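You operate a simulated robot arm through the tools that you are given. There is no shell and no other tool.

Carry out the task below with a simulated two-armed robot. There is one attempt and no reset: what you move stays moved.

JOB
Gauge the biscuit's height and drop it in the dish the display names.
Fine: it starts on the blue plate; slide out at the end, trim dial untouched.

Only the result counts: the job must be done as asked and must still hold three seconds after the hand-in. Knocking over, shifting, dropping, spilling or breaking anything else fails it.

ROBOT AND FRAMES
Two 7-joint arms with two-finger grippers on one trunk that stands fixed in place. Base frame: the origin is at the foot of the trunk, x ahead of it, y to its left, z up. Readings come in mm, rad, newtons and seconds.
The left shoulder is at [25, 165, 1357], the right one opposite. With the tool pointing down near the work surface each hand reaches from about 100 to 700 mm from the base axis, measured 20 degrees to its own side. Payload 2.45 kg a hand.
The TCP of each hand is the grasp point between the finger pads, 26 mm short of the fingertips. In the tool frame z runs along the fingers and y along their closing line. Largest opening 96 mm; the body of the gripper starts 69 mm behind the TCP.
Orientation is that of the tool frame in the base frame, as a unit quaternion [x, y, z, w]. With the fingers straight down and closing along the base's y, the tool's x points along the base's -x, its y along +y and its z along -z.

CONTROLS
- The arms move only by the tool nudge_tool. It takes "left_rows", "right_rows" or both (then of equal length, played together; a hand with none holds still); each is a list of rows, each an object (a shift or turn left out is 0, a gripper value left out holds the last) with "linear": the shift along the tool's x, y, z in units of 40 mm (1.0 is 40 mm), a list of three; "rotation": the turn, a rotation vector about the tool's x, y, z in units of 4 degrees (1.0 is 4 degrees), a list of three; "hand": the gripper command, from -1 (fully open) to 1 (shut), values between in proportion. In form: [{"linear": [tx, ty, tz], "rotation": [wx, wy, wz], "hand": hand}, ...]. A call has 1 to 20 rows; each row shifts and turns the commanded pose from where the row before left it, along the tool's axes as they then stand. A call with a number of a shift or a turn outside -1 to 1 is refused whole. Rows are played at 5 a second. More than 50 mm and 0.15 rad between two rows, or a gripper value outside its range, and nothing of the call is played. A pose out of reach is approached as far as the arm can. The call stops where the force on the tool passes 80 N (or 10 N more than at its start, if that is more) or the arm is blocked; 0.2 s more then pass. Each finger halts on what it meets, pressing with about 33 N; the grip force reading is that of the motor and also rises with nothing between the fingers. The clock runs only during rows and for 0.2 s after the last one: add rows that do not move to give the fingers time. It gives the time, the measured TCP pose, the force on the tool (base axes), the opening and the grip force at its end, in the units of the frame above (readings bear some noise), with the torque about the TCP (base axes, N m) and any sound that the robot's microphone picked up.
- Cameras (640 x 400 px; columns grow to the right, rows downward): "scene" is now at [58.4, 36, 1841.3]; the picture's right is [0.47, -0.88, 0.00], its down [-0.68, -0.36, -0.64] and it looks along [0.57, 0.30, -0.77] (base axes); focal length 324 px, centre (320, 200). "left" rides on the left gripper at [82, -3, -98] in its tool frame; the picture's right is [0.04, 1.00, 0.00], its down [-0.73, 0.03, -0.68] and it looks along [-0.68, 0.03, 0.73] (tool axes); focal length 256 px, centre (320, 200). "right" rides on the right gripper at [82, 3, -98] in its tool frame; the picture's right is [-0.04, 1.00, 0.00], its down [-0.73, -0.03, -0.68] and it looks along [-0.68, -0.03, 0.73] (tool axes); focal length 256 px, centre (320, 200). There is no depth. A picture from a camera that has moved, and an enlarged one, comes with that camera's place and axes in the base frame and with its lens. The place of the scene camera against the robot may be out by one fixed shift of up to 18 mm in any direction.
- get_image(camera): a new picture of that camera. No time passes.
- move_column(by): slides the trunk up (or, below 0, down) by that many mm; the arms and the scene camera ride with it, the base frame stays. It gives what a move gives, with no picture.
- head_to(pan, tilt): turns the head with the scene camera to pan (to the left, within 2.094 rad either way) and tilt (down, from -0.506 to 1.204), counted from straight ahead of the robot. It gives what a move gives.
- zoom(camera, box): a new picture of the part [left, top, right, bottom] of that camera's present view, enlarged. No time passes.
- hand_in(): hands the job in; it is judged then, once.

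Nothing tells you positions but the pictures and the camera data. Unless the task says otherwise, let go and move clear before handing in.

The tools are called after "Emit:" by a JSON object that holds its "op" and its "data". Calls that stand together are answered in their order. nudge_tool: Moves the arms, as the interface text tells. Its arguments: {"type":"object","properties":{"left_rows":{"type":"array"},"right_rows":{"type":"array"}},"required":[]} The other tools are called the same way: move_column (by) slides the trunk up or down; head_to (pan, tilt) turns the head that bears the scene camera; get_image (camera) takes a picture; zoom (camera, box) takes an enlarged picture of a part of a camera's view; hand_in () hands the job in.

At the start:

```text
time: 0.0
left_tcp_pos: [340.8, 487.2, 1411.8]
left_ee_rot: [0.001, 1.0, 0.0, 0.0]
left_wrist_force: [-0.2, 0.7, 0.0]
left_torque: [-0.01, 0.01, 0.04]
left_width: 96.1
left_grip_force: 0.0
right_tcp_pos: [313.3, 18.7, 1414.3]
right_ee_rot: [0.0, 1.0, -0.002, 0.001]
right_wrist_force: [0.9, -0.1, -0.1]
right_torque: [0.02, -0.05, 0.01]
right_width: 96.0
right_grip_force: 0.1
trunk travel left (down, up): [-525.0, 42.0]
head pan, tilt: [0.489, 0.871]
```

scene: 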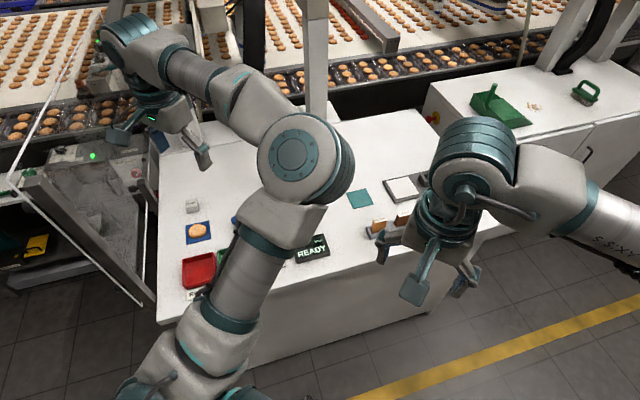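
right: 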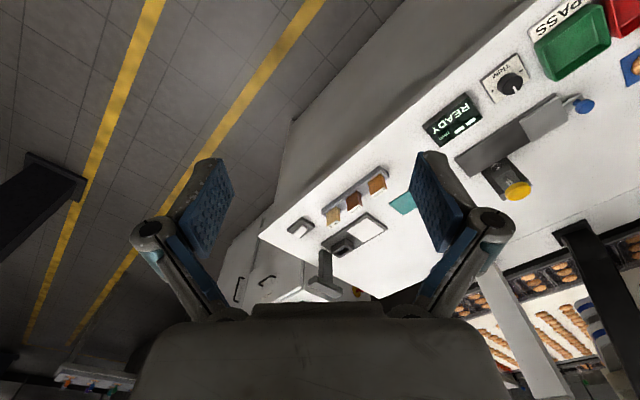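
left: 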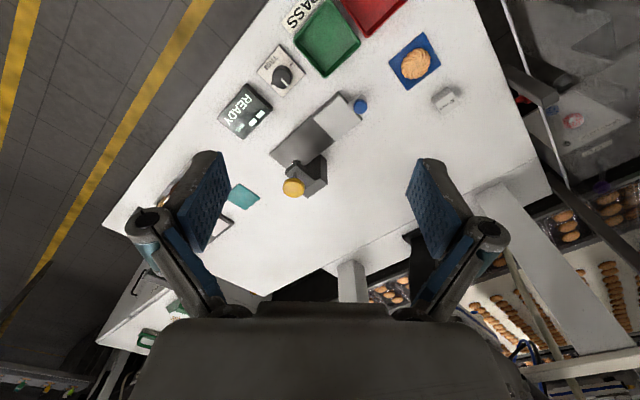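

I see a white table with a blue plate holding a biscuit, red and green dishes, a READY display, a trim dial, and what looks like a gauge with a slide and a yellow knob. I'll take close-up views before moving anything.

Emit:
{"op": "zoom", "data": {"camera": "left", "box": [200, 0, 480, 220]}}

Emit:
{"op": "zoom", "data": {"camera": "right", "box": [400, 0, 640, 220]}}

Emit:
{"op": "zoom", "data": {"camera": "scene", "box": [150, 150, 460, 330]}}

```text
1.82 times, centred on (340, 110) of left
camera zoom: at [258.8, 484.9, 1509.9], right [-0.04, 1.0, 0.0], down [0.73, 0.03, 0.68], along [0.68, 0.03, -0.73], focal length 465 px, centre (284, 364)
```

zoom: 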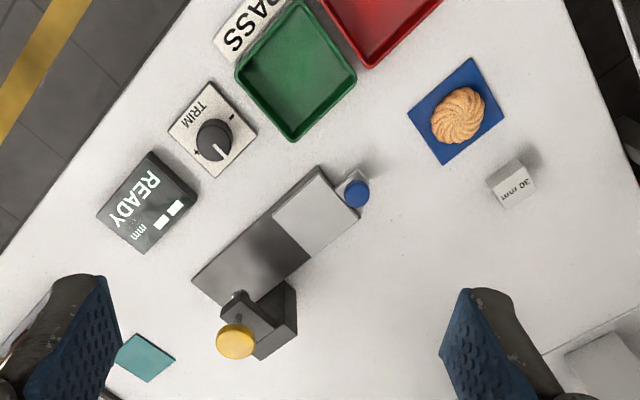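

```text
1.82 times, centred on (520, 110) of right
camera zoom: at [232.5, 21.2, 1512.8], right [0.04, 1.0, 0.0], down [0.73, -0.03, 0.68], along [0.68, -0.03, -0.73], focal length 465 px, centre (-44, 364)
```

zoom: 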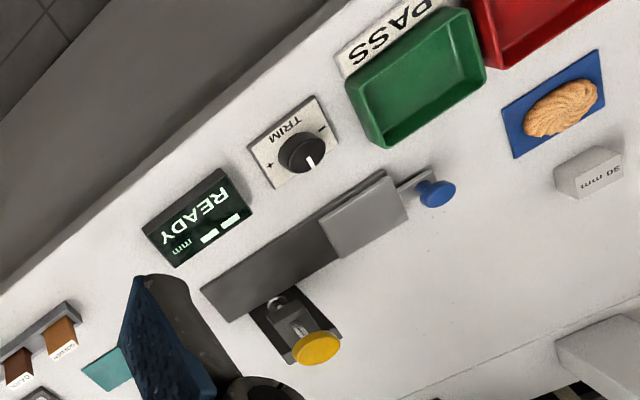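

```text
2.06 times, centred on (305, 240) of scene
camera zoom: at [58.4, 36.0, 1841.3], right [0.47, -0.88, 0.0], down [-0.68, -0.36, -0.64], along [0.57, 0.3, -0.77], focal length 669 px, centre (351, 117)
```

zoom: 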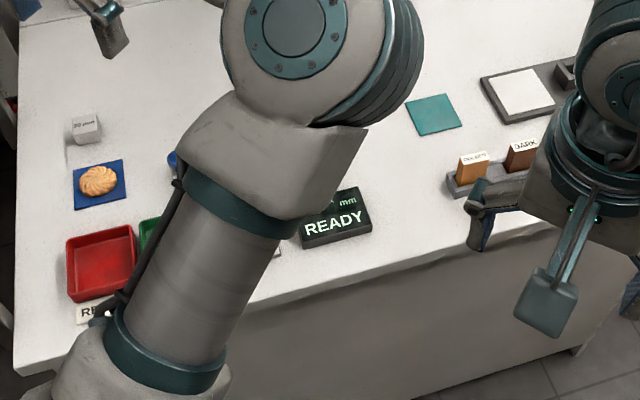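

Emit:
{"op": "zoom", "data": {"camera": "left", "box": [260, 80, 380, 200]}}

Emit:
{"op": "zoom", "data": {"camera": "right", "box": [410, 80, 600, 210]}}

Emit:
{"op": "zoom", "data": {"camera": "right", "box": [280, 150, 440, 310]}}

Emit:
{"op": "zoom", "data": {"camera": "scene", "box": [150, 180, 260, 310]}}

```text
3.33 times, centred on (320, 140) of left
camera zoom: at [258.8, 484.9, 1509.9], right [-0.04, 1.0, 0.0], down [0.73, 0.03, 0.68], along [0.68, 0.03, -0.73], focal length 853 px, centre (320, 400)
```

zoom: 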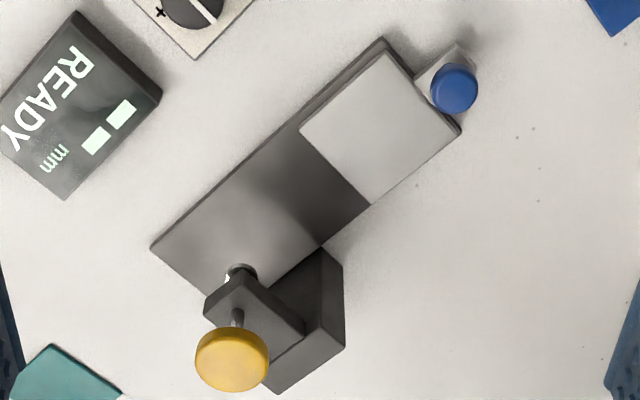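

```text
3.08 times, centred on (505, 145) of right
camera zoom: at [232.5, 21.2, 1512.8], right [0.04, 1.0, 0.0], down [0.73, -0.03, 0.68], along [0.68, -0.03, -0.73], focal length 788 px, centre (-249, 369)
```

zoom: 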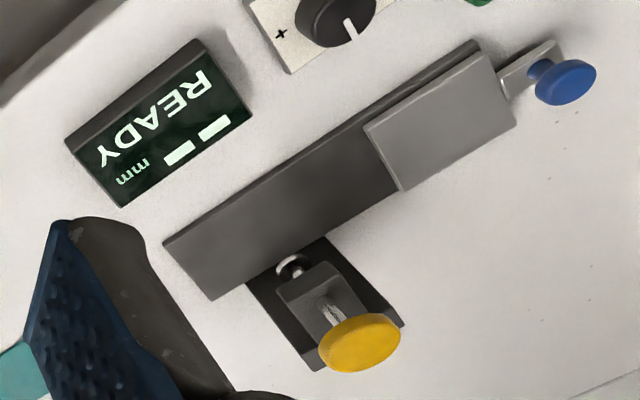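

```text
2.50 times, centred on (360, 230) of right
camera zoom: at [232.5, 21.2, 1512.8], right [0.04, 1.0, 0.0], down [0.73, -0.03, 0.68], along [0.68, -0.03, -0.73], focal length 640 px, centre (220, 125)
```

zoom: 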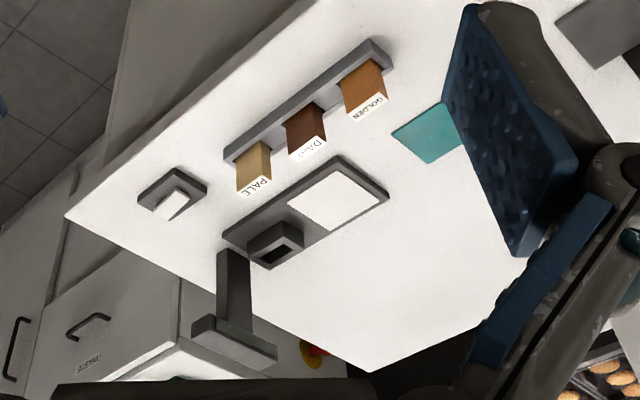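

```text
3.08 times, centred on (205, 245) of scene
camera zoom: at [58.4, 36.0, 1841.3], right [0.47, -0.88, 0.0], down [-0.68, -0.36, -0.64], along [0.57, 0.3, -0.77], focal length 996 px, centre (674, 62)
```

zoom: 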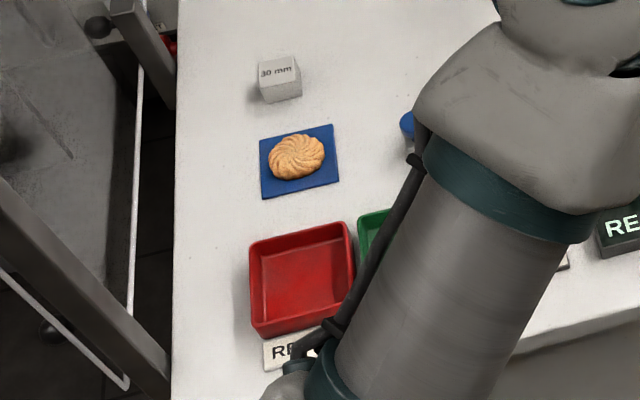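

The gauge appears to be a rail with a sliding plate (blue knob, about (482, 581, 972)) and a post with a yellow plunger, about (621, 444, 1086). The biscuit is near (402, 686, 944). I'll lower the left hand for a closer look.

Emit:
{"op": "nudge_tool", "data": {"left_rows": [{"linear": [0.15, 0, 0.8], "hand": -1}, {"linear": [0.15, 0, 0.8]}, {"linear": [0.15, 0, 0.8]}, {"linear": [0.15, 0, 0.8]}, {"linear": [0.15, 0, 0.8]}]}}

Emit:
{"op": "get_image", "data": {"camera": "left"}}

Emit:
{"op": "get_image", "data": {"camera": "scene"}}

```text
time: 1.2
left_tcp_pos: [308.2, 486.6, 1251.9]
left_ee_rot: [0.002, 1.0, 0.002, 0.001]
left_wrist_force: [0.3, 0.0, -0.6]
left_torque: [-0.04, 0.03, -0.03]
left_width: 95.9
left_grip_force: 0.0
right_tcp_pos: [311.1, 15.6, 1415.0]
right_ee_rot: [0.0, 1.0, 0.0, 0.001]
right_wrist_force: [0.1, -0.3, -0.5]
right_torque: [0.04, 0.0, 0.01]
right_width: 96.2
right_grip_force: 0.0
trunk travel left (down, up): [-525.0, 42.0]
head pan, tilt: [0.489, 0.871]
```

```text
taken
camera left: at [226.1, 483.3, 1350.2], right [-0.04, 1.0, 0.0], down [0.73, 0.03, 0.68], along [0.68, 0.03, -0.73], focal length 256 px, centre (320, 200)
```

left: 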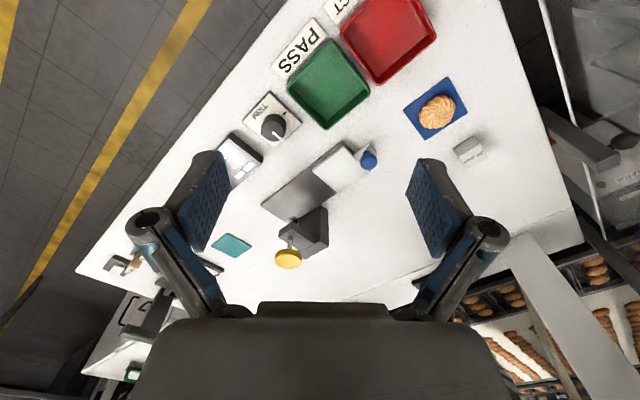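

```text
taken
camera scene: at [59.8, 34.8, 1841.3], right [0.47, -0.88, 0.0], down [-0.68, -0.36, -0.64], along [0.57, 0.3, -0.77], focal length 324 px, centre (320, 200)
```

scene: 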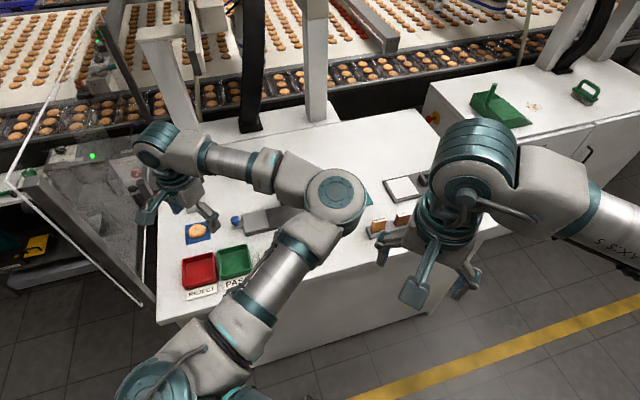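

Emit:
{"op": "zoom", "data": {"camera": "left", "box": [220, 120, 400, 280]}}

Emit:
{"op": "zoom", "data": {"camera": "left", "box": [230, 0, 500, 180]}}

Emit:
{"op": "zoom", "data": {"camera": "right", "box": [410, 60, 600, 210]}}

```text
2.50 times, centred on (310, 200) of left
camera zoom: at [226.1, 483.3, 1350.2], right [-0.04, 1.0, 0.0], down [0.73, 0.03, 0.68], along [0.68, 0.03, -0.73], focal length 640 px, centre (345, 200)
```

zoom: 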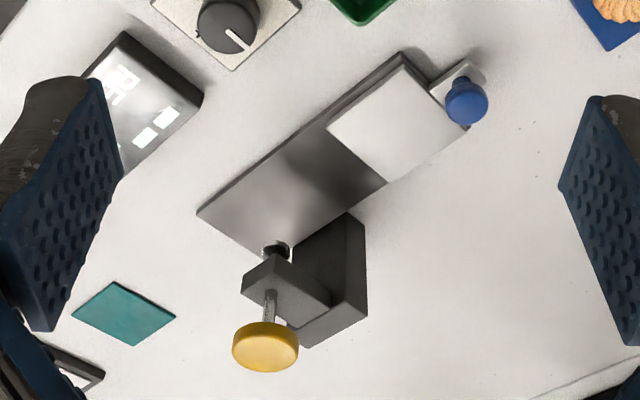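

```text
2.22 times, centred on (365, 90) of left
camera zoom: at [226.1, 483.3, 1350.2], right [-0.04, 1.0, 0.0], down [0.73, 0.03, 0.68], along [0.68, 0.03, -0.73], focal length 569 px, centre (220, 444)
```

zoom: 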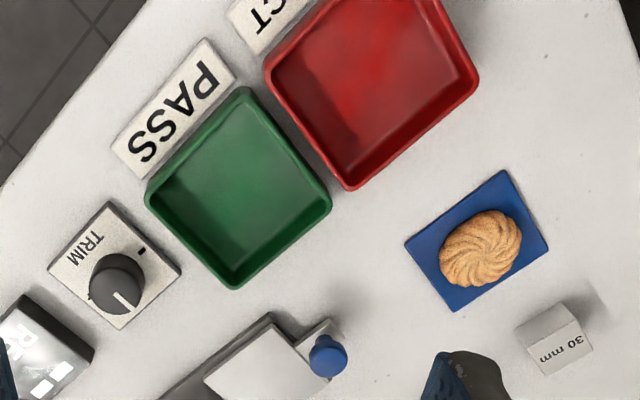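

```text
2.67 times, centred on (505, 135) of right
camera zoom: at [229.9, 19.1, 1513.5], right [0.04, 1.0, 0.0], down [0.73, -0.03, 0.68], along [0.68, -0.03, -0.73], focal length 683 px, centre (-173, 373)
```

zoom: 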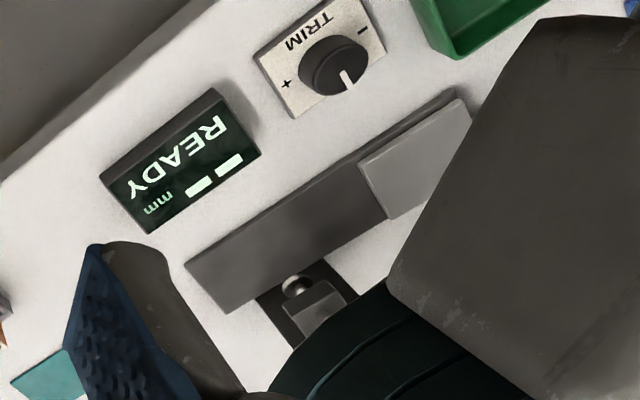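

The slide's rail runs diagonally along base (0.71, -0.71), with the plunger on the same centre line as the blue knob. I'll lower the trunk to gain reach, then check the views again.

Emit:
{"op": "move_column", "data": {"by": -120}}

Emit:
{"op": "get_image", "data": {"camera": "left"}}

Emit:
{"op": "get_image", "data": {"camera": "scene"}}

Emit:
{"op": "get_image", "data": {"camera": "right"}}

```text
time: 2.7
left_tcp_pos: [307.4, 486.7, 1133.3]
left_ee_rot: [0.001, 1.0, 0.0, 0.002]
left_wrist_force: [0.4, 0.0, 0.8]
left_torque: [-0.03, 0.0, -0.02]
left_width: 95.8
left_grip_force: 0.0
right_tcp_pos: [309.1, 17.2, 1295.5]
right_ee_rot: [0.0, 1.0, 0.0, 0.001]
right_wrist_force: [0.0, 0.5, -0.5]
right_torque: [-0.01, 0.0, 0.01]
right_width: 95.8
right_grip_force: 0.0
trunk travel left (down, up): [-405.0, 162.0]
head pan, tilt: [0.489, 0.871]
```

```text
taken
camera left: at [225.0, 482.9, 1231.6], right [-0.04, 1.0, 0.0], down [0.73, 0.03, 0.68], along [0.68, 0.03, -0.73], focal length 256 px, centre (320, 200)
```

left: 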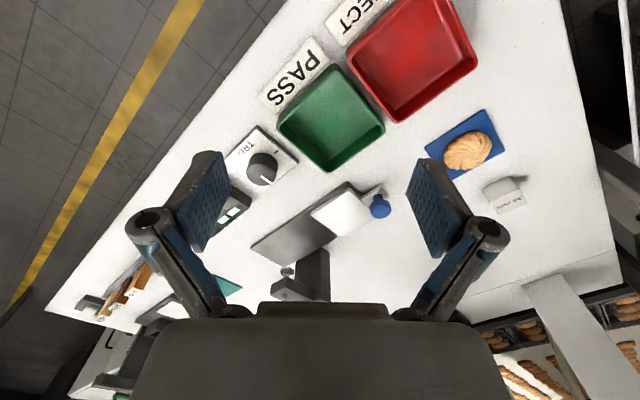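

```text
taken
camera scene: at [68.5, 34.4, 1721.6], right [0.47, -0.88, 0.0], down [-0.68, -0.36, -0.64], along [0.57, 0.3, -0.77], focal length 324 px, centre (320, 200)
```

scene: 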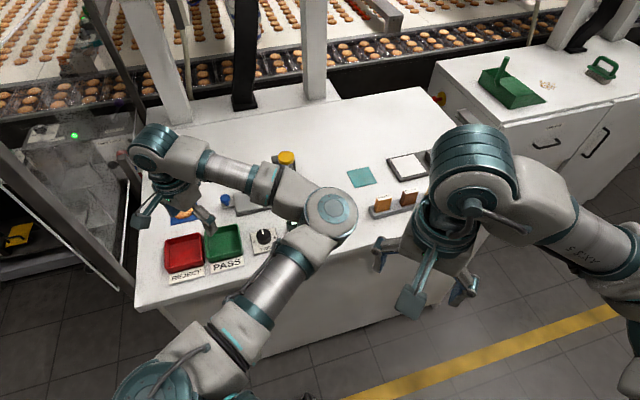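

```text
taken
camera right: at [228.2, 19.0, 1394.0], right [0.04, 1.0, 0.0], down [0.73, -0.03, 0.68], along [0.68, -0.03, -0.73], focal length 256 px, centre (320, 200)
```

right: 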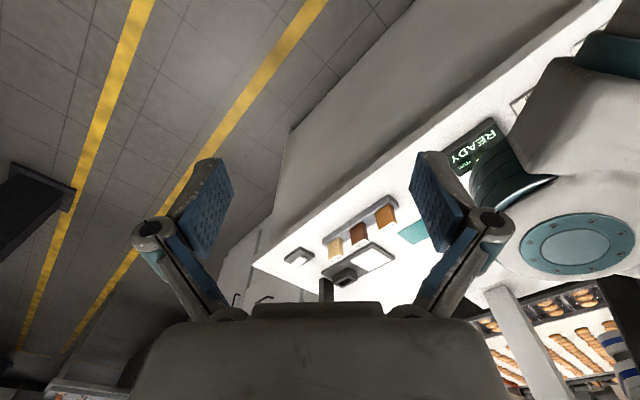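

Emit:
{"op": "zoom", "data": {"camera": "left", "box": [410, 90, 540, 220]}}

Emit:
{"op": "zoom", "data": {"camera": "left", "box": [220, 120, 420, 310]}}

Emit:
{"op": "zoom", "data": {"camera": "left", "box": [240, 0, 500, 180]}}

Emit:
{"op": "zoom", "data": {"camera": "scene", "box": [120, 130, 380, 300]}}

```text
3.08 times, centred on (475, 155) of left
camera zoom: at [225.0, 482.9, 1231.6], right [-0.04, 1.0, 0.0], down [0.73, 0.03, 0.68], along [0.68, 0.03, -0.73], focal length 788 px, centre (-157, 338)
```

zoom: 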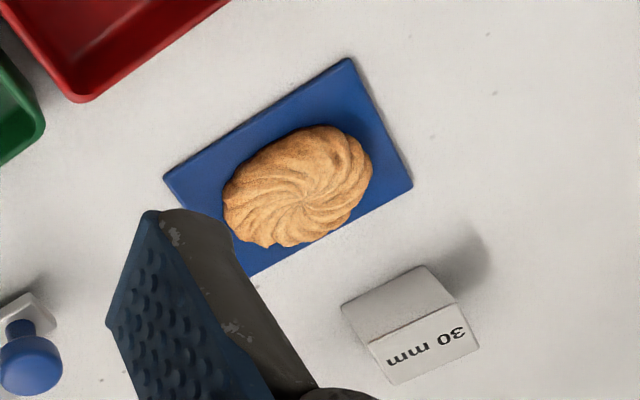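

```text
2.11 times, centred on (320, 215) of left
camera zoom: at [225.0, 482.9, 1231.6], right [-0.04, 1.0, 0.0], down [0.73, 0.03, 0.68], along [0.68, 0.03, -0.73], focal length 539 px, centre (320, 168)
```

zoom: 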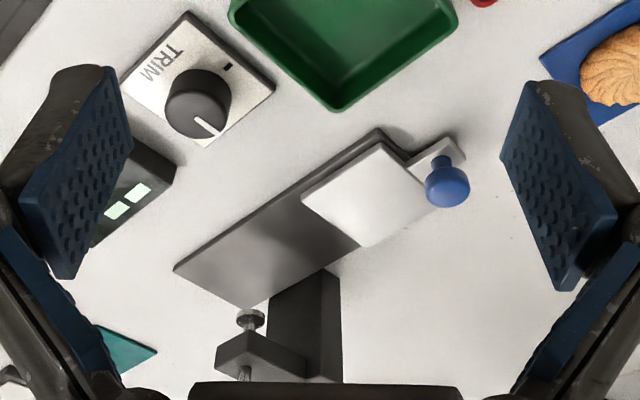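

```text
2.22 times, centred on (370, 90) of left
camera zoom: at [225.0, 482.9, 1231.6], right [-0.04, 1.0, 0.0], down [0.73, 0.03, 0.68], along [0.68, 0.03, -0.73], focal length 569 px, centre (209, 444)
```

zoom: 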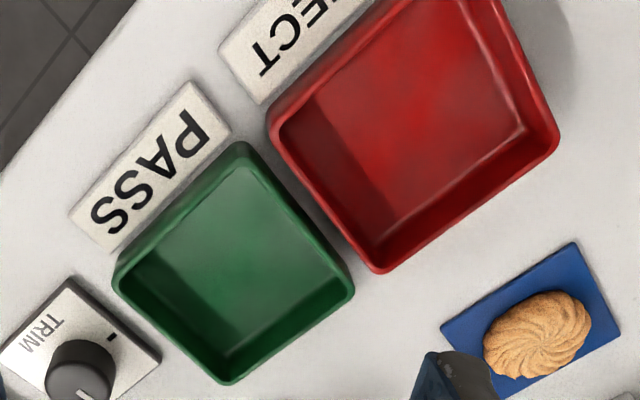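

```text
2.35 times, centred on (250, 215) of scene
camera zoom: at [68.5, 34.4, 1721.6], right [0.47, -0.88, 0.0], down [-0.68, -0.36, -0.64], along [0.57, 0.3, -0.77], focal length 762 px, centre (485, 165)
```

zoom: 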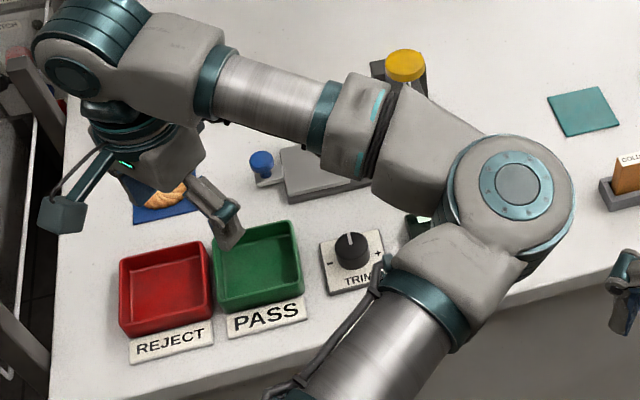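

The biscuit sits at the blue plate's centre, near (399, 687), with its long axis along the rail direction. Before reaching out there I'll check the enclosure on the left side.

Emit:
{"op": "head_to", "data": {"pan": 0.9, "tilt": 0.8}}

Emit:
{"op": "get_image", "data": {"camera": "scene"}}

```text
time: 3.6
left_tcp_pos: [308.4, 486.7, 1133.0]
left_ee_rot: [0.001, 1.0, 0.001, 0.001]
left_wrist_force: [-0.8, 0.3, -0.2]
left_torque: [-0.03, -0.02, -0.03]
left_width: 96.0
left_grip_force: 0.0
right_tcp_pos: [309.9, 17.3, 1296.5]
right_ee_rot: [0.001, 1.0, 0.0, 0.001]
right_wrist_force: [0.0, 0.8, -0.5]
right_torque: [-0.04, 0.02, 0.0]
right_width: 96.2
right_grip_force: 0.1
trunk travel left (down, up): [-405.0, 162.0]
head pan, tilt: [0.901, 0.799]
```

```text
taken
camera scene: at [51.0, 60.9, 1727.1], right [0.78, -0.62, 0.0], down [-0.45, -0.56, -0.69], along [0.43, 0.55, -0.72], focal length 324 px, centre (320, 200)
```

scene: 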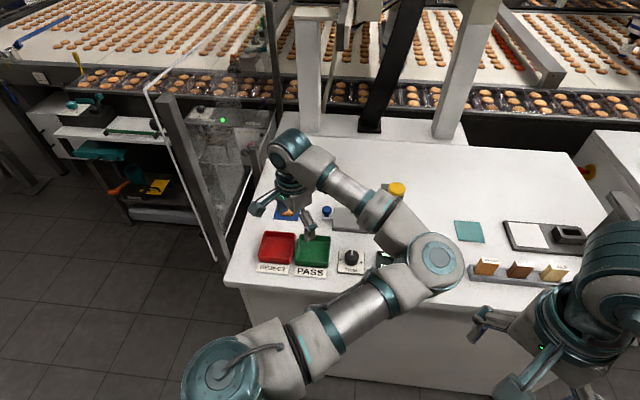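

Emit:
{"op": "zoom", "data": {"camera": "scene", "box": [120, 60, 340, 300]}}

Emit:
{"op": "zoom", "data": {"camera": "left", "box": [480, 0, 640, 300]}}

```text
1.67 times, centred on (230, 180) of scene
camera zoom: at [51.0, 60.9, 1727.1], right [0.78, -0.62, 0.0], down [-0.45, -0.56, -0.69], along [0.43, 0.55, -0.72], focal length 540 px, centre (470, 233)
```

zoom: 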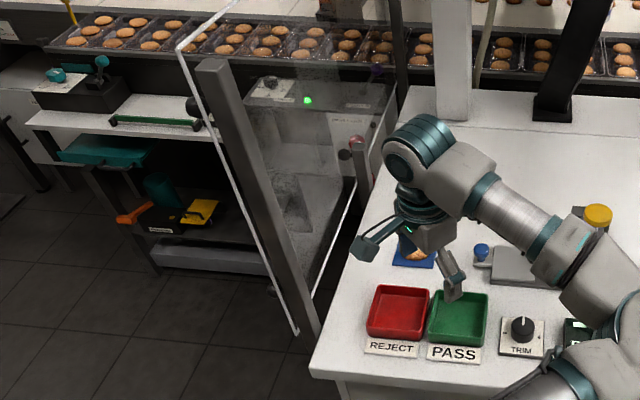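

```text
1.33 times, centred on (560, 150) of left
camera zoom: at [225.7, 482.8, 1231.3], right [-0.04, 1.0, 0.0], down [0.73, 0.03, 0.68], along [0.68, 0.03, -0.73], focal length 341 px, centre (0, 267)
```

zoom: 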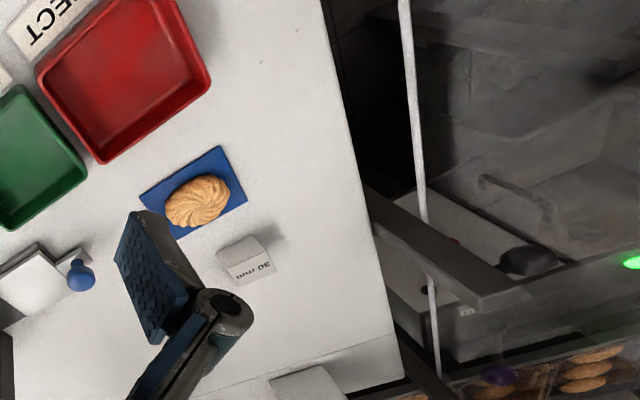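

The glass panel stands at about e = -370 along the rail axis. That leaves enough room, since the biscuit is at about e = -204. I'll rotate the left tool 45° so the fingers close across the biscuit's short axis and the camera faces away from the gauge post.

Emit:
{"op": "nudge_tool", "data": {"left_rows": [{"rotation": [0, 0, 0.9375]}, {"rotation": [0, 0, 0.9375]}, {"rotation": [0, 0, 0.9375]}, {"rotation": [0, 0, 0.9375]}, {"rotation": [0, 0, 0.9375]}, {"rotation": [0, 0, 0.9375]}, {"rotation": [0, 0, 0.9375]}, {"rotation": [0, 0, 0.9375]}, {"rotation": [0, 0, 0.9375]}, {"rotation": [0, 0, 0.9375]}, {"rotation": [0, 0, 0.9375]}, {"rotation": [0, 0, 0.9375]}]}}

Emit:
{"op": "get_image", "data": {"camera": "left"}}

Emit:
{"op": "get_image", "data": {"camera": "scene"}}

```text
time: 6.2
left_tcp_pos: [307.3, 488.0, 1133.0]
left_ee_rot: [0.383, 0.924, 0.001, 0.0]
left_wrist_force: [-0.4, -0.1, -0.1]
left_torque: [0.01, 0.01, 0.02]
left_width: 96.1
left_grip_force: 0.0
right_tcp_pos: [310.1, 16.5, 1294.9]
right_ee_rot: [0.0, 1.0, 0.0, 0.001]
right_wrist_force: [-0.1, -0.7, 1.1]
right_torque: [-0.03, 0.02, -0.01]
right_width: 95.9
right_grip_force: 0.0
trunk travel left (down, up): [-405.0, 162.0]
head pan, tilt: [0.901, 0.799]
```

```text
taken
camera left: at [247.3, 541.4, 1231.4], right [0.68, 0.73, 0.0], down [0.54, -0.5, 0.68], along [0.5, -0.46, -0.73], focal length 256 px, centre (320, 200)
```

left: 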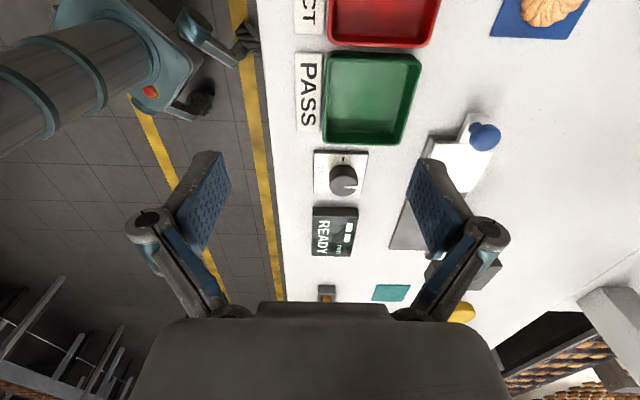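

```text
taken
camera scene: at [50.8, 61.0, 1727.1], right [0.78, -0.62, 0.0], down [-0.45, -0.56, -0.69], along [0.43, 0.55, -0.72], focal length 324 px, centre (320, 200)
```

scene: 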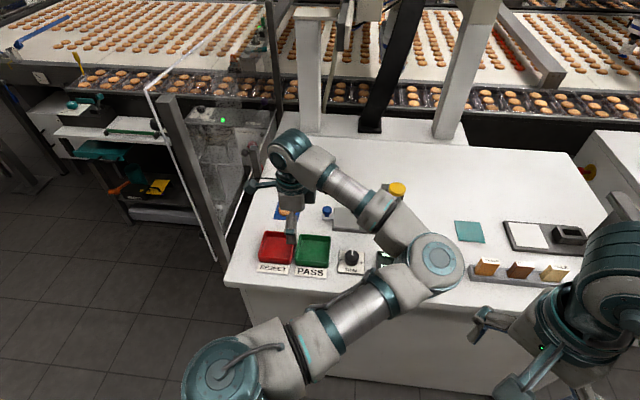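

Emit:
{"op": "nudge_tool", "data": {"left_rows": [{"linear": [0.316, 0.856, 0]}, {"linear": [0.316, 0.856, 0]}, {"linear": [0.316, 0.856, 0]}, {"linear": [0.316, 0.856, 0]}, {"linear": [0.316, 0.856, 0]}, {"linear": [0.316, 0.856, 0]}]}}

Emit:
{"op": "get_image", "data": {"camera": "left"}}

Emit:
{"op": "get_image", "data": {"camera": "scene"}}

```text
time: 7.6
left_tcp_pos: [400.3, 686.8, 1132.5]
left_ee_rot: [0.383, 0.924, 0.0, 0.002]
left_wrist_force: [-0.5, 0.5, -0.3]
left_torque: [-0.03, 0.02, 0.01]
left_width: 95.9
left_grip_force: 0.1
right_tcp_pos: [308.9, 18.5, 1295.7]
right_ee_rot: [0.0, 1.0, -0.001, 0.001]
right_wrist_force: [-0.8, -0.4, 0.0]
right_torque: [0.02, -0.04, 0.01]
right_width: 96.1
right_grip_force: 0.0
trunk travel left (down, up): [-405.0, 162.0]
head pan, tilt: [0.901, 0.799]
```

```text
taken
camera left: at [339.2, 742.0, 1231.1], right [0.68, 0.73, 0.0], down [0.54, -0.5, 0.68], along [0.5, -0.46, -0.73], focal length 256 px, centre (320, 200)
```

left: 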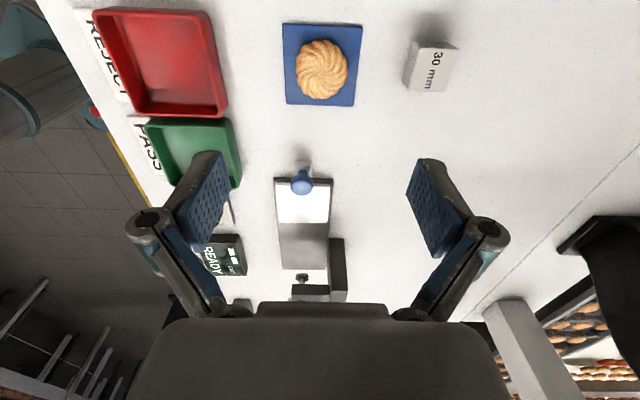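

```text
taken
camera scene: at [50.7, 66.3, 1726.9], right [0.78, -0.62, 0.0], down [-0.45, -0.56, -0.69], along [0.43, 0.54, -0.72], focal length 324 px, centre (320, 200)
```

scene: 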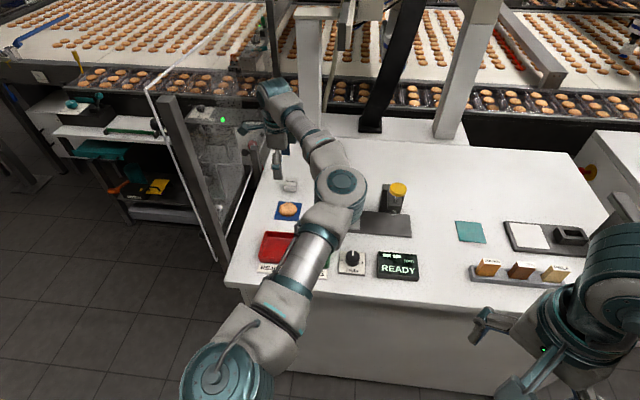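

Emit:
{"op": "zoom", "data": {"camera": "scene", "box": [330, 160, 440, 290]}}

Emit:
{"op": "zoom", "data": {"camera": "left", "box": [260, 0, 480, 130]}}

Emit:
{"op": "zoom", "data": {"camera": "left", "box": [200, 140, 400, 310]}}

```text
3.08 times, centred on (385, 225) of scene
camera zoom: at [50.7, 66.3, 1726.9], right [0.78, -0.62, 0.0], down [-0.45, -0.56, -0.69], along [0.43, 0.54, -0.72], focal length 996 px, centre (120, 123)
```

zoom: 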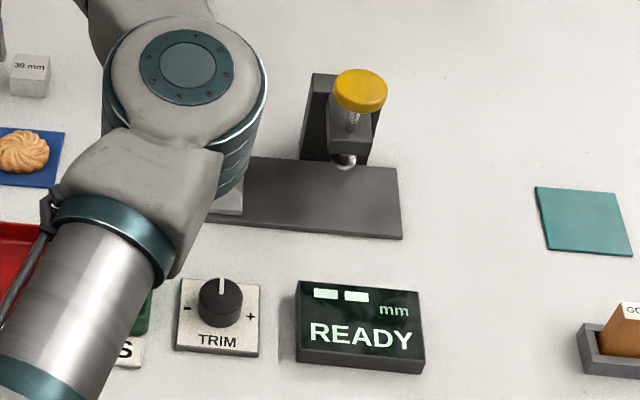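

```text
2.91 times, centred on (370, 65) of left
camera zoom: at [339.2, 742.0, 1231.1], right [0.68, 0.73, 0.0], down [0.54, -0.5, 0.68], along [0.5, -0.46, -0.73], focal length 745 px, centre (174, 593)
```

zoom: 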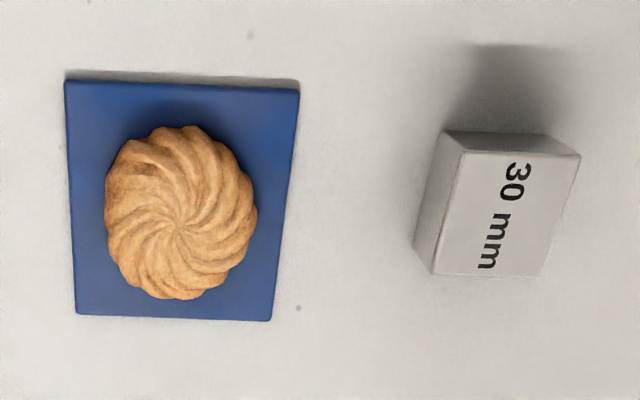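

```text
2.35 times, centred on (300, 225) of left
camera zoom: at [339.2, 742.0, 1231.1], right [0.68, 0.73, 0.0], down [0.54, -0.5, 0.68], along [0.5, -0.46, -0.73], focal length 602 px, centre (367, 141)
```

zoom: 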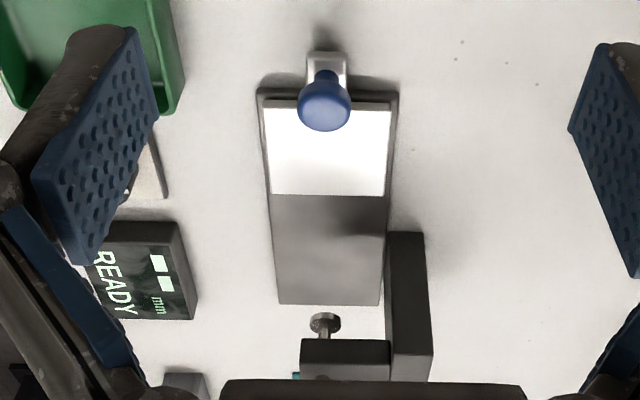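

Emit:
{"op": "nudge_tool", "data": {"left_rows": [{"linear": [0, 0.019, 0.828]}, {"linear": [0, 0.019, 0.828]}, {"linear": [0, 0.019, 0.828]}, {"linear": [0, 0.019, 0.828]}]}}

Emit:
{"op": "get_image", "data": {"camera": "left"}}

Emit:
{"op": "get_image", "data": {"camera": "scene"}}

```text
time: 8.6
left_tcp_pos: [404.0, 688.9, 998.9]
left_ee_rot: [0.383, 0.924, 0.002, 0.0]
left_wrist_force: [-0.2, -0.1, -0.4]
left_torque: [0.0, -0.01, -0.01]
left_width: 95.8
left_grip_force: 0.1
right_tcp_pos: [311.3, 18.3, 1293.9]
right_ee_rot: [0.0, 1.0, -0.001, 0.0]
right_wrist_force: [0.7, 0.0, 0.4]
right_torque: [-0.02, -0.01, -0.05]
right_width: 95.9
right_grip_force: 0.2
trunk travel left (down, up): [-405.0, 162.0]
head pan, tilt: [0.901, 0.799]
```

```text
taken
camera left: at [342.0, 744.7, 1097.6], right [0.68, 0.73, 0.0], down [0.54, -0.5, 0.68], along [0.5, -0.46, -0.73], focal length 256 px, centre (320, 200)
```

left: 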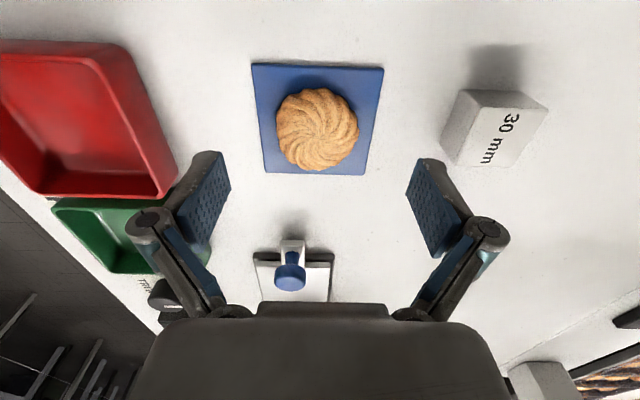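

```text
taken
camera scene: at [51.8, 65.6, 1726.9], right [0.78, -0.62, 0.0], down [-0.45, -0.56, -0.69], along [0.43, 0.54, -0.72], focal length 324 px, centre (320, 200)
```

scene: 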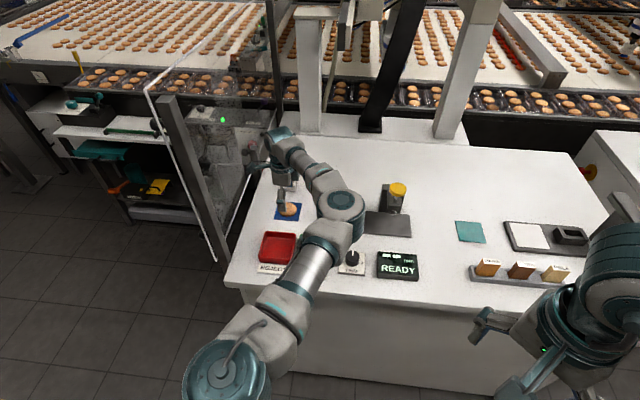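

Emit:
{"op": "nudge_tool", "data": {"left_rows": [{"linear": [0.02, -0.01, 0.45]}, {"linear": [0.02, -0.01, 0.4]}]}}

Emit:
{"op": "get_image", "data": {"camera": "left"}}

Emit:
{"op": "zoom", "data": {"camera": "scene", "box": [240, 150, 340, 240]}}

```text
time: 9.2
left_tcp_pos: [401.0, 689.3, 966.5]
left_ee_rot: [0.384, 0.923, 0.001, 0.002]
left_wrist_force: [0.4, 0.3, -0.6]
left_torque: [-0.01, -0.01, -0.02]
left_width: 95.9
left_grip_force: 0.1
right_tcp_pos: [311.7, 17.8, 1294.8]
right_ee_rot: [0.0, 1.0, 0.0, 0.001]
right_wrist_force: [0.3, -0.9, -0.6]
right_torque: [0.0, 0.0, -0.01]
right_width: 96.1
right_grip_force: 0.0
trunk travel left (down, up): [-405.0, 162.0]
head pan, tilt: [0.901, 0.799]
```

```text
taken
camera left: at [340.5, 743.9, 1065.2], right [0.68, 0.73, 0.0], down [0.54, -0.5, 0.68], along [0.5, -0.46, -0.73], focal length 256 px, centre (320, 200)
```

left: 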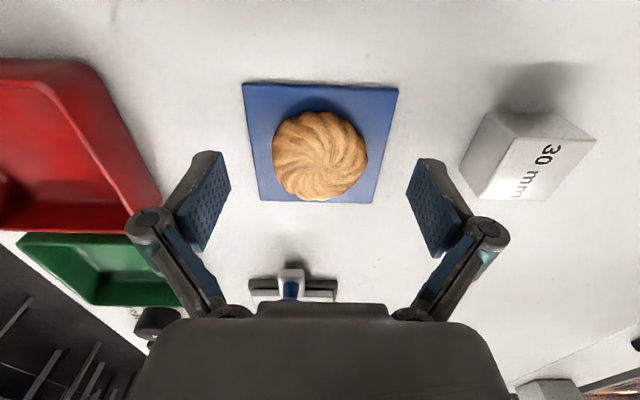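

```text
4.44 times, centred on (290, 195) of scene
camera zoom: at [51.6, 63.4, 1727.0], right [0.78, -0.62, 0.0], down [-0.45, -0.56, -0.69], along [0.43, 0.54, -0.72], focal length 1439 px, centre (453, 222)
```

zoom: 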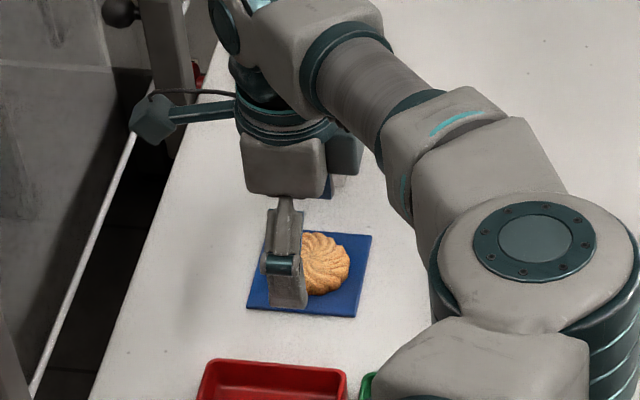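

The biscuit is centred between the fingers. I'll go down slightly and close gently.

Emit:
{"op": "nudge_tool", "data": {"left_rows": [{"linear": [0, 0, 0.09]}, {"hand": -0.3}, {"hand": -0.1}, {"hand": 0.0}, {"hand": 0.0}, {"hand": 0.0}]}}

Emit:
{"op": "get_image", "data": {"camera": "left"}}

```text
time: 10.6
left_tcp_pos: [401.3, 689.2, 963.2]
left_ee_rot: [0.383, 0.924, 0.001, -0.001]
left_wrist_force: [0.1, 0.6, 0.7]
left_torque: [-0.02, 0.01, -0.02]
left_width: 55.7
left_grip_force: 8.9
right_tcp_pos: [310.2, 16.0, 1295.9]
right_ee_rot: [0.0, 1.0, 0.0, 0.001]
right_wrist_force: [-0.3, 0.0, -0.2]
right_torque: [0.01, 0.01, 0.04]
right_width: 95.9
right_grip_force: 0.0
trunk travel left (down, up): [-405.0, 162.0]
head pan, tilt: [0.901, 0.799]
```

```text
taken
camera left: at [340.0, 743.6, 1062.0], right [0.68, 0.73, 0.0], down [0.54, -0.5, 0.68], along [0.5, -0.46, -0.73], focal length 256 px, centre (320, 200)
```

left: 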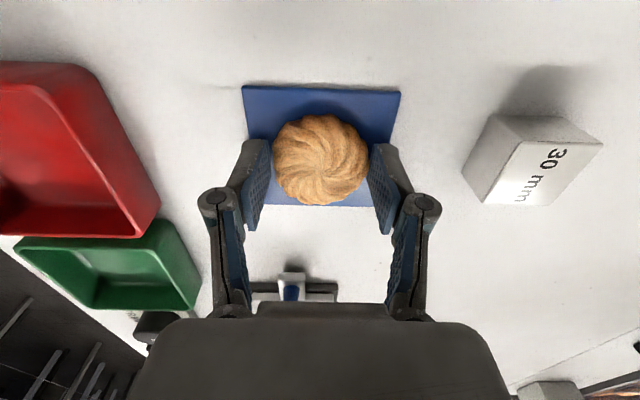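

Emit:
{"op": "nudge_tool", "data": {"left_rows": [{"linear": [0, 0, -0.1], "hand": 0.03}, {"linear": [0, 0, -0.3]}, {"linear": [0, 0, -0.5]}, {"linear": [0, 0, -0.6]}]}}

Emit:
{"op": "get_image", "data": {"camera": "left"}}

Emit:
{"op": "zoom", "data": {"camera": "scene", "box": [240, 150, 340, 240]}}

```text
time: 11.6
left_tcp_pos: [399.5, 687.5, 1024.3]
left_ee_rot: [0.384, 0.923, 0.002, 0.001]
left_wrist_force: [-0.5, 0.4, 0.3]
left_torque: [0.0, 0.0, 0.0]
left_width: 55.5
left_grip_force: 8.7
right_tcp_pos: [309.6, 15.7, 1295.2]
right_ee_rot: [-0.001, 1.0, 0.0, 0.001]
right_wrist_force: [-0.2, 0.1, 0.5]
right_torque: [0.0, 0.01, 0.02]
right_width: 96.3
right_grip_force: 0.0
trunk travel left (down, up): [-405.0, 162.0]
head pan, tilt: [0.901, 0.799]
```

```text
taken
camera left: at [339.8, 742.2, 1122.8], right [0.68, 0.73, 0.0], down [0.54, -0.5, 0.68], along [0.5, -0.46, -0.73], focal length 256 px, centre (320, 200)
```

left: 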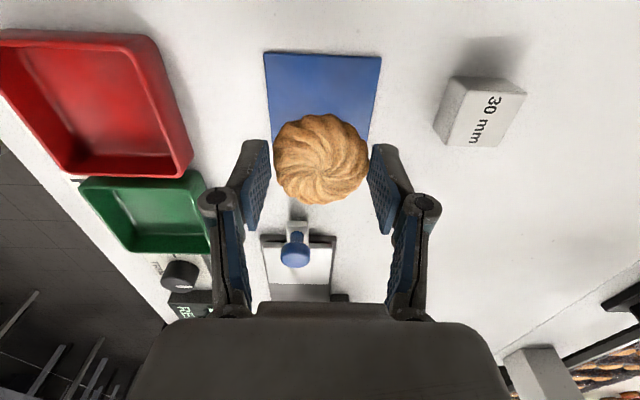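

```text
4.44 times, centred on (290, 195) of scene
camera zoom: at [50.6, 62.9, 1727.1], right [0.78, -0.62, 0.0], down [-0.45, -0.56, -0.69], along [0.43, 0.54, -0.72], focal length 1439 px, centre (453, 222)
```

zoom: 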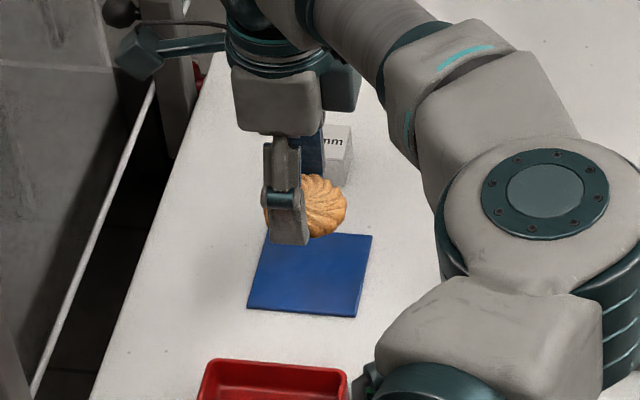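

The biscuit is held and steady. Next I'll carry it over the slide plate, at about e = -10, n = 752, with some extra height.

Emit:
{"op": "nudge_tool", "data": {"left_rows": [{"linear": [-0.2, -0.053, -0.25]}, {"linear": [-0.6, -0.053, -0.25]}, {"linear": [-0.6, -0.053, -0.25]}, {"linear": [-0.6, -0.053, 0]}, {"linear": [-0.6, -0.053, 0]}, {"linear": [-0.6, -0.053, 0]}]}}

Emit:
{"op": "get_image", "data": {"camera": "left"}}

Emit:
{"op": "get_image", "data": {"camera": "scene"}}

```text
time: 13.0
left_tcp_pos: [481.6, 587.6, 1054.0]
left_ee_rot: [0.384, 0.923, 0.001, 0.001]
left_wrist_force: [0.6, 0.3, -0.2]
left_torque: [0.01, 0.01, 0.0]
left_width: 55.2
left_grip_force: 9.0
right_tcp_pos: [310.6, 16.1, 1294.6]
right_ee_rot: [0.001, 1.0, 0.0, 0.001]
right_wrist_force: [0.3, 0.9, -1.1]
right_torque: [-0.03, 0.0, -0.06]
right_width: 96.0
right_grip_force: 0.0
trunk travel left (down, up): [-405.0, 162.0]
head pan, tilt: [0.901, 0.799]
```

```text
taken
camera left: at [421.7, 642.2, 1152.6], right [0.68, 0.73, 0.0], down [0.54, -0.5, 0.68], along [0.5, -0.46, -0.73], focal length 256 px, centre (320, 200)
```

left: 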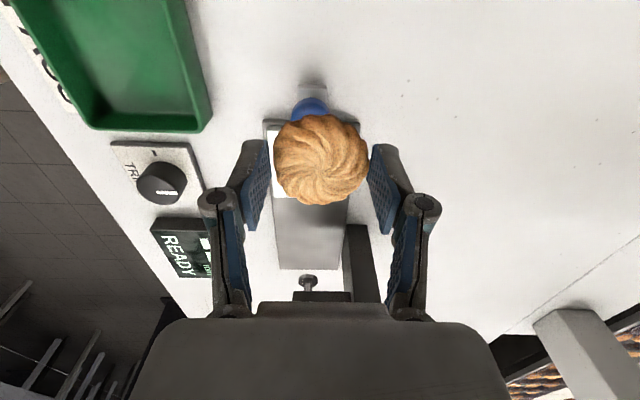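

```text
taken
camera scene: at [52.2, 61.1, 1727.1], right [0.78, -0.62, 0.0], down [-0.45, -0.56, -0.69], along [0.43, 0.55, -0.72], focal length 324 px, centre (320, 200)
```

scene: 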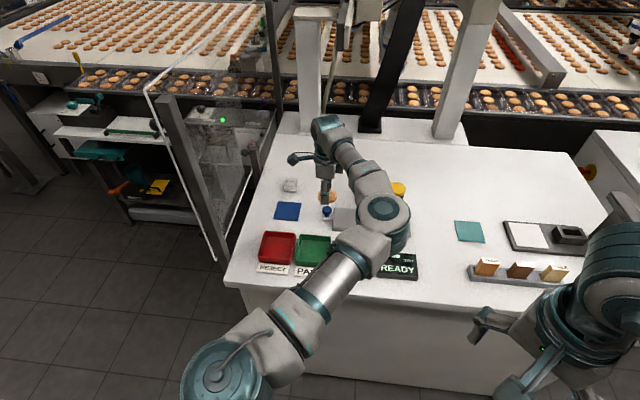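

Emit:
{"op": "nudge_tool", "data": {"left_rows": [{"linear": [-0.54, -0.033, 0]}, {"linear": [-0.54, -0.033, 0]}, {"linear": [-0.54, -0.033, 0]}, {}]}}

Emit:
{"op": "get_image", "data": {"camera": "left"}}

Emit:
{"op": "get_image", "data": {"camera": "scene"}}

```text
time: 14.0
left_tcp_pos: [525.2, 540.3, 1053.1]
left_ee_rot: [0.383, 0.924, 0.0, 0.001]
left_wrist_force: [-0.3, -0.4, -0.2]
left_torque: [-0.01, 0.01, 0.0]
left_width: 55.7
left_grip_force: 9.0
right_tcp_pos: [308.8, 15.8, 1295.4]
right_ee_rot: [0.0, 1.0, 0.0, 0.001]
right_wrist_force: [0.2, 0.1, 0.1]
right_torque: [0.02, -0.02, -0.05]
right_width: 96.1
right_grip_force: 0.1
trunk travel left (down, up): [-405.0, 162.0]
head pan, tilt: [0.901, 0.799]
```

```text
taken
camera left: at [465.0, 594.7, 1151.8], right [0.68, 0.73, 0.0], down [0.54, -0.5, 0.68], along [0.5, -0.46, -0.73], focal length 256 px, centre (320, 200)
```

left: 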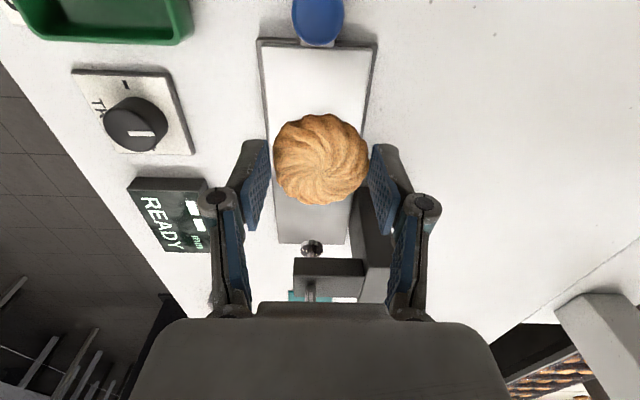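

```text
taken
camera scene: at [51.6, 61.2, 1727.1], right [0.78, -0.62, 0.0], down [-0.45, -0.56, -0.69], along [0.43, 0.55, -0.72], focal length 324 px, centre (320, 200)
```

scene: 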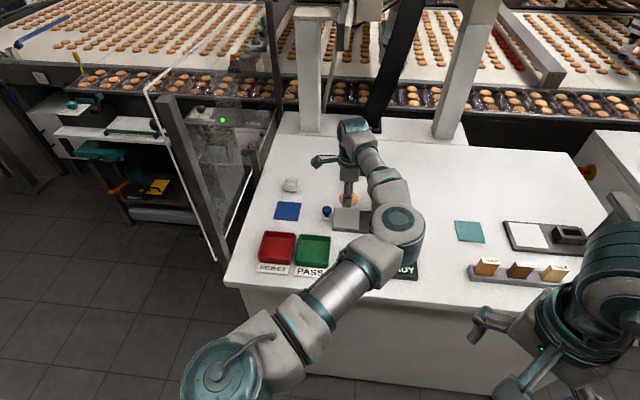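

Emit:
{"op": "nudge_tool", "data": {"left_rows": [{"linear": [0, -0.03, 0.45]}, {"linear": [0, 0, 0.45]}, {"linear": [0, 0, 0.45]}, {"linear": [0, 0, 0.4]}, {}]}}

Emit:
{"op": "get_image", "data": {"camera": "left"}}

Emit:
{"op": "zoom", "data": {"camera": "scene", "box": [300, 110, 440, 250]}}

```text
time: 15.2
left_tcp_pos: [524.1, 539.2, 983.9]
left_ee_rot: [0.383, 0.924, 0.001, 0.0]
left_wrist_force: [0.2, 0.8, -0.5]
left_torque: [0.0, 0.03, 0.02]
left_width: 55.6
left_grip_force: 8.9
right_tcp_pos: [309.0, 15.7, 1295.3]
right_ee_rot: [0.0, 1.0, 0.0, 0.0]
right_wrist_force: [-0.3, -0.3, 0.9]
right_torque: [-0.02, 0.0, 0.0]
right_width: 96.0
right_grip_force: 0.0
trunk travel left (down, up): [-405.0, 162.0]
head pan, tilt: [0.901, 0.799]
```

```text
taken
camera left: at [463.8, 593.8, 1082.2], right [0.68, 0.73, 0.0], down [0.54, -0.5, 0.68], along [0.5, -0.46, -0.73], focal length 256 px, centre (320, 200)
```

left: 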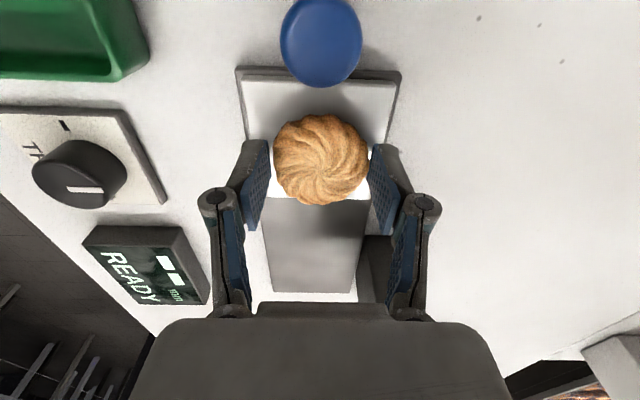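

```text
2.86 times, centred on (370, 180) of scene
camera zoom: at [51.7, 62.0, 1727.1], right [0.78, -0.62, 0.0], down [-0.45, -0.56, -0.69], along [0.43, 0.55, -0.72], focal length 925 px, centre (177, 257)
```

zoom: 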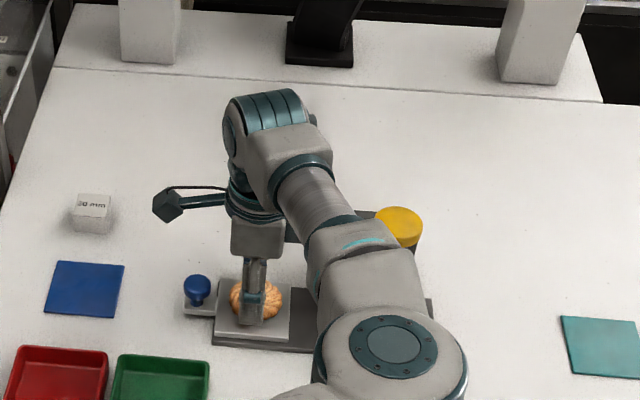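

Emit:
{"op": "nudge_tool", "data": {"left_rows": [{"linear": [-0.07, 0, 0.1]}, {"linear": [0, 0, 0.1]}, {}]}}

Emit:
{"op": "zoom", "data": {"camera": "left", "box": [220, 60, 420, 240]}}

Emit:
{"op": "zoom", "data": {"camera": "scene", "box": [335, 190, 385, 235]}}

```text
time: 16.0
left_tcp_pos: [526.0, 536.7, 976.5]
left_ee_rot: [0.383, 0.924, 0.001, 0.0]
left_wrist_force: [0.7, 0.8, 8.4]
left_torque: [0.01, -0.08, -0.01]
left_width: 55.7
left_grip_force: 9.3
right_tcp_pos: [309.0, 15.4, 1296.3]
right_ee_rot: [0.0, 1.0, 0.0, 0.001]
right_wrist_force: [0.7, 0.2, -0.3]
right_torque: [0.0, 0.0, -0.02]
right_width: 95.8
right_grip_force: 0.1
trunk travel left (down, up): [-405.0, 162.0]
head pan, tilt: [0.901, 0.799]
```

```text
2.22 times, centred on (320, 150) of left
camera zoom: at [465.8, 591.2, 1075.3], right [0.68, 0.73, 0.0], down [0.54, -0.5, 0.68], along [0.5, -0.46, -0.73], focal length 569 px, centre (320, 311)
```

zoom: 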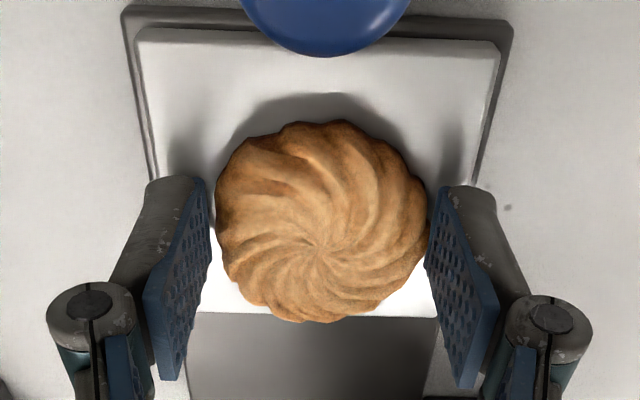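

```text
8.89 times, centred on (360, 212) of scene
camera zoom: at [50.6, 60.1, 1727.3], right [0.78, -0.62, 0.0], down [-0.45, -0.56, -0.7], along [0.43, 0.55, -0.72], focal length 2879 px, centre (-36, 89)
```

zoom: 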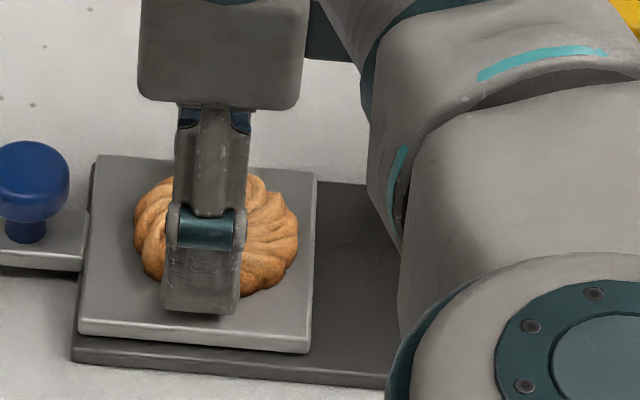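

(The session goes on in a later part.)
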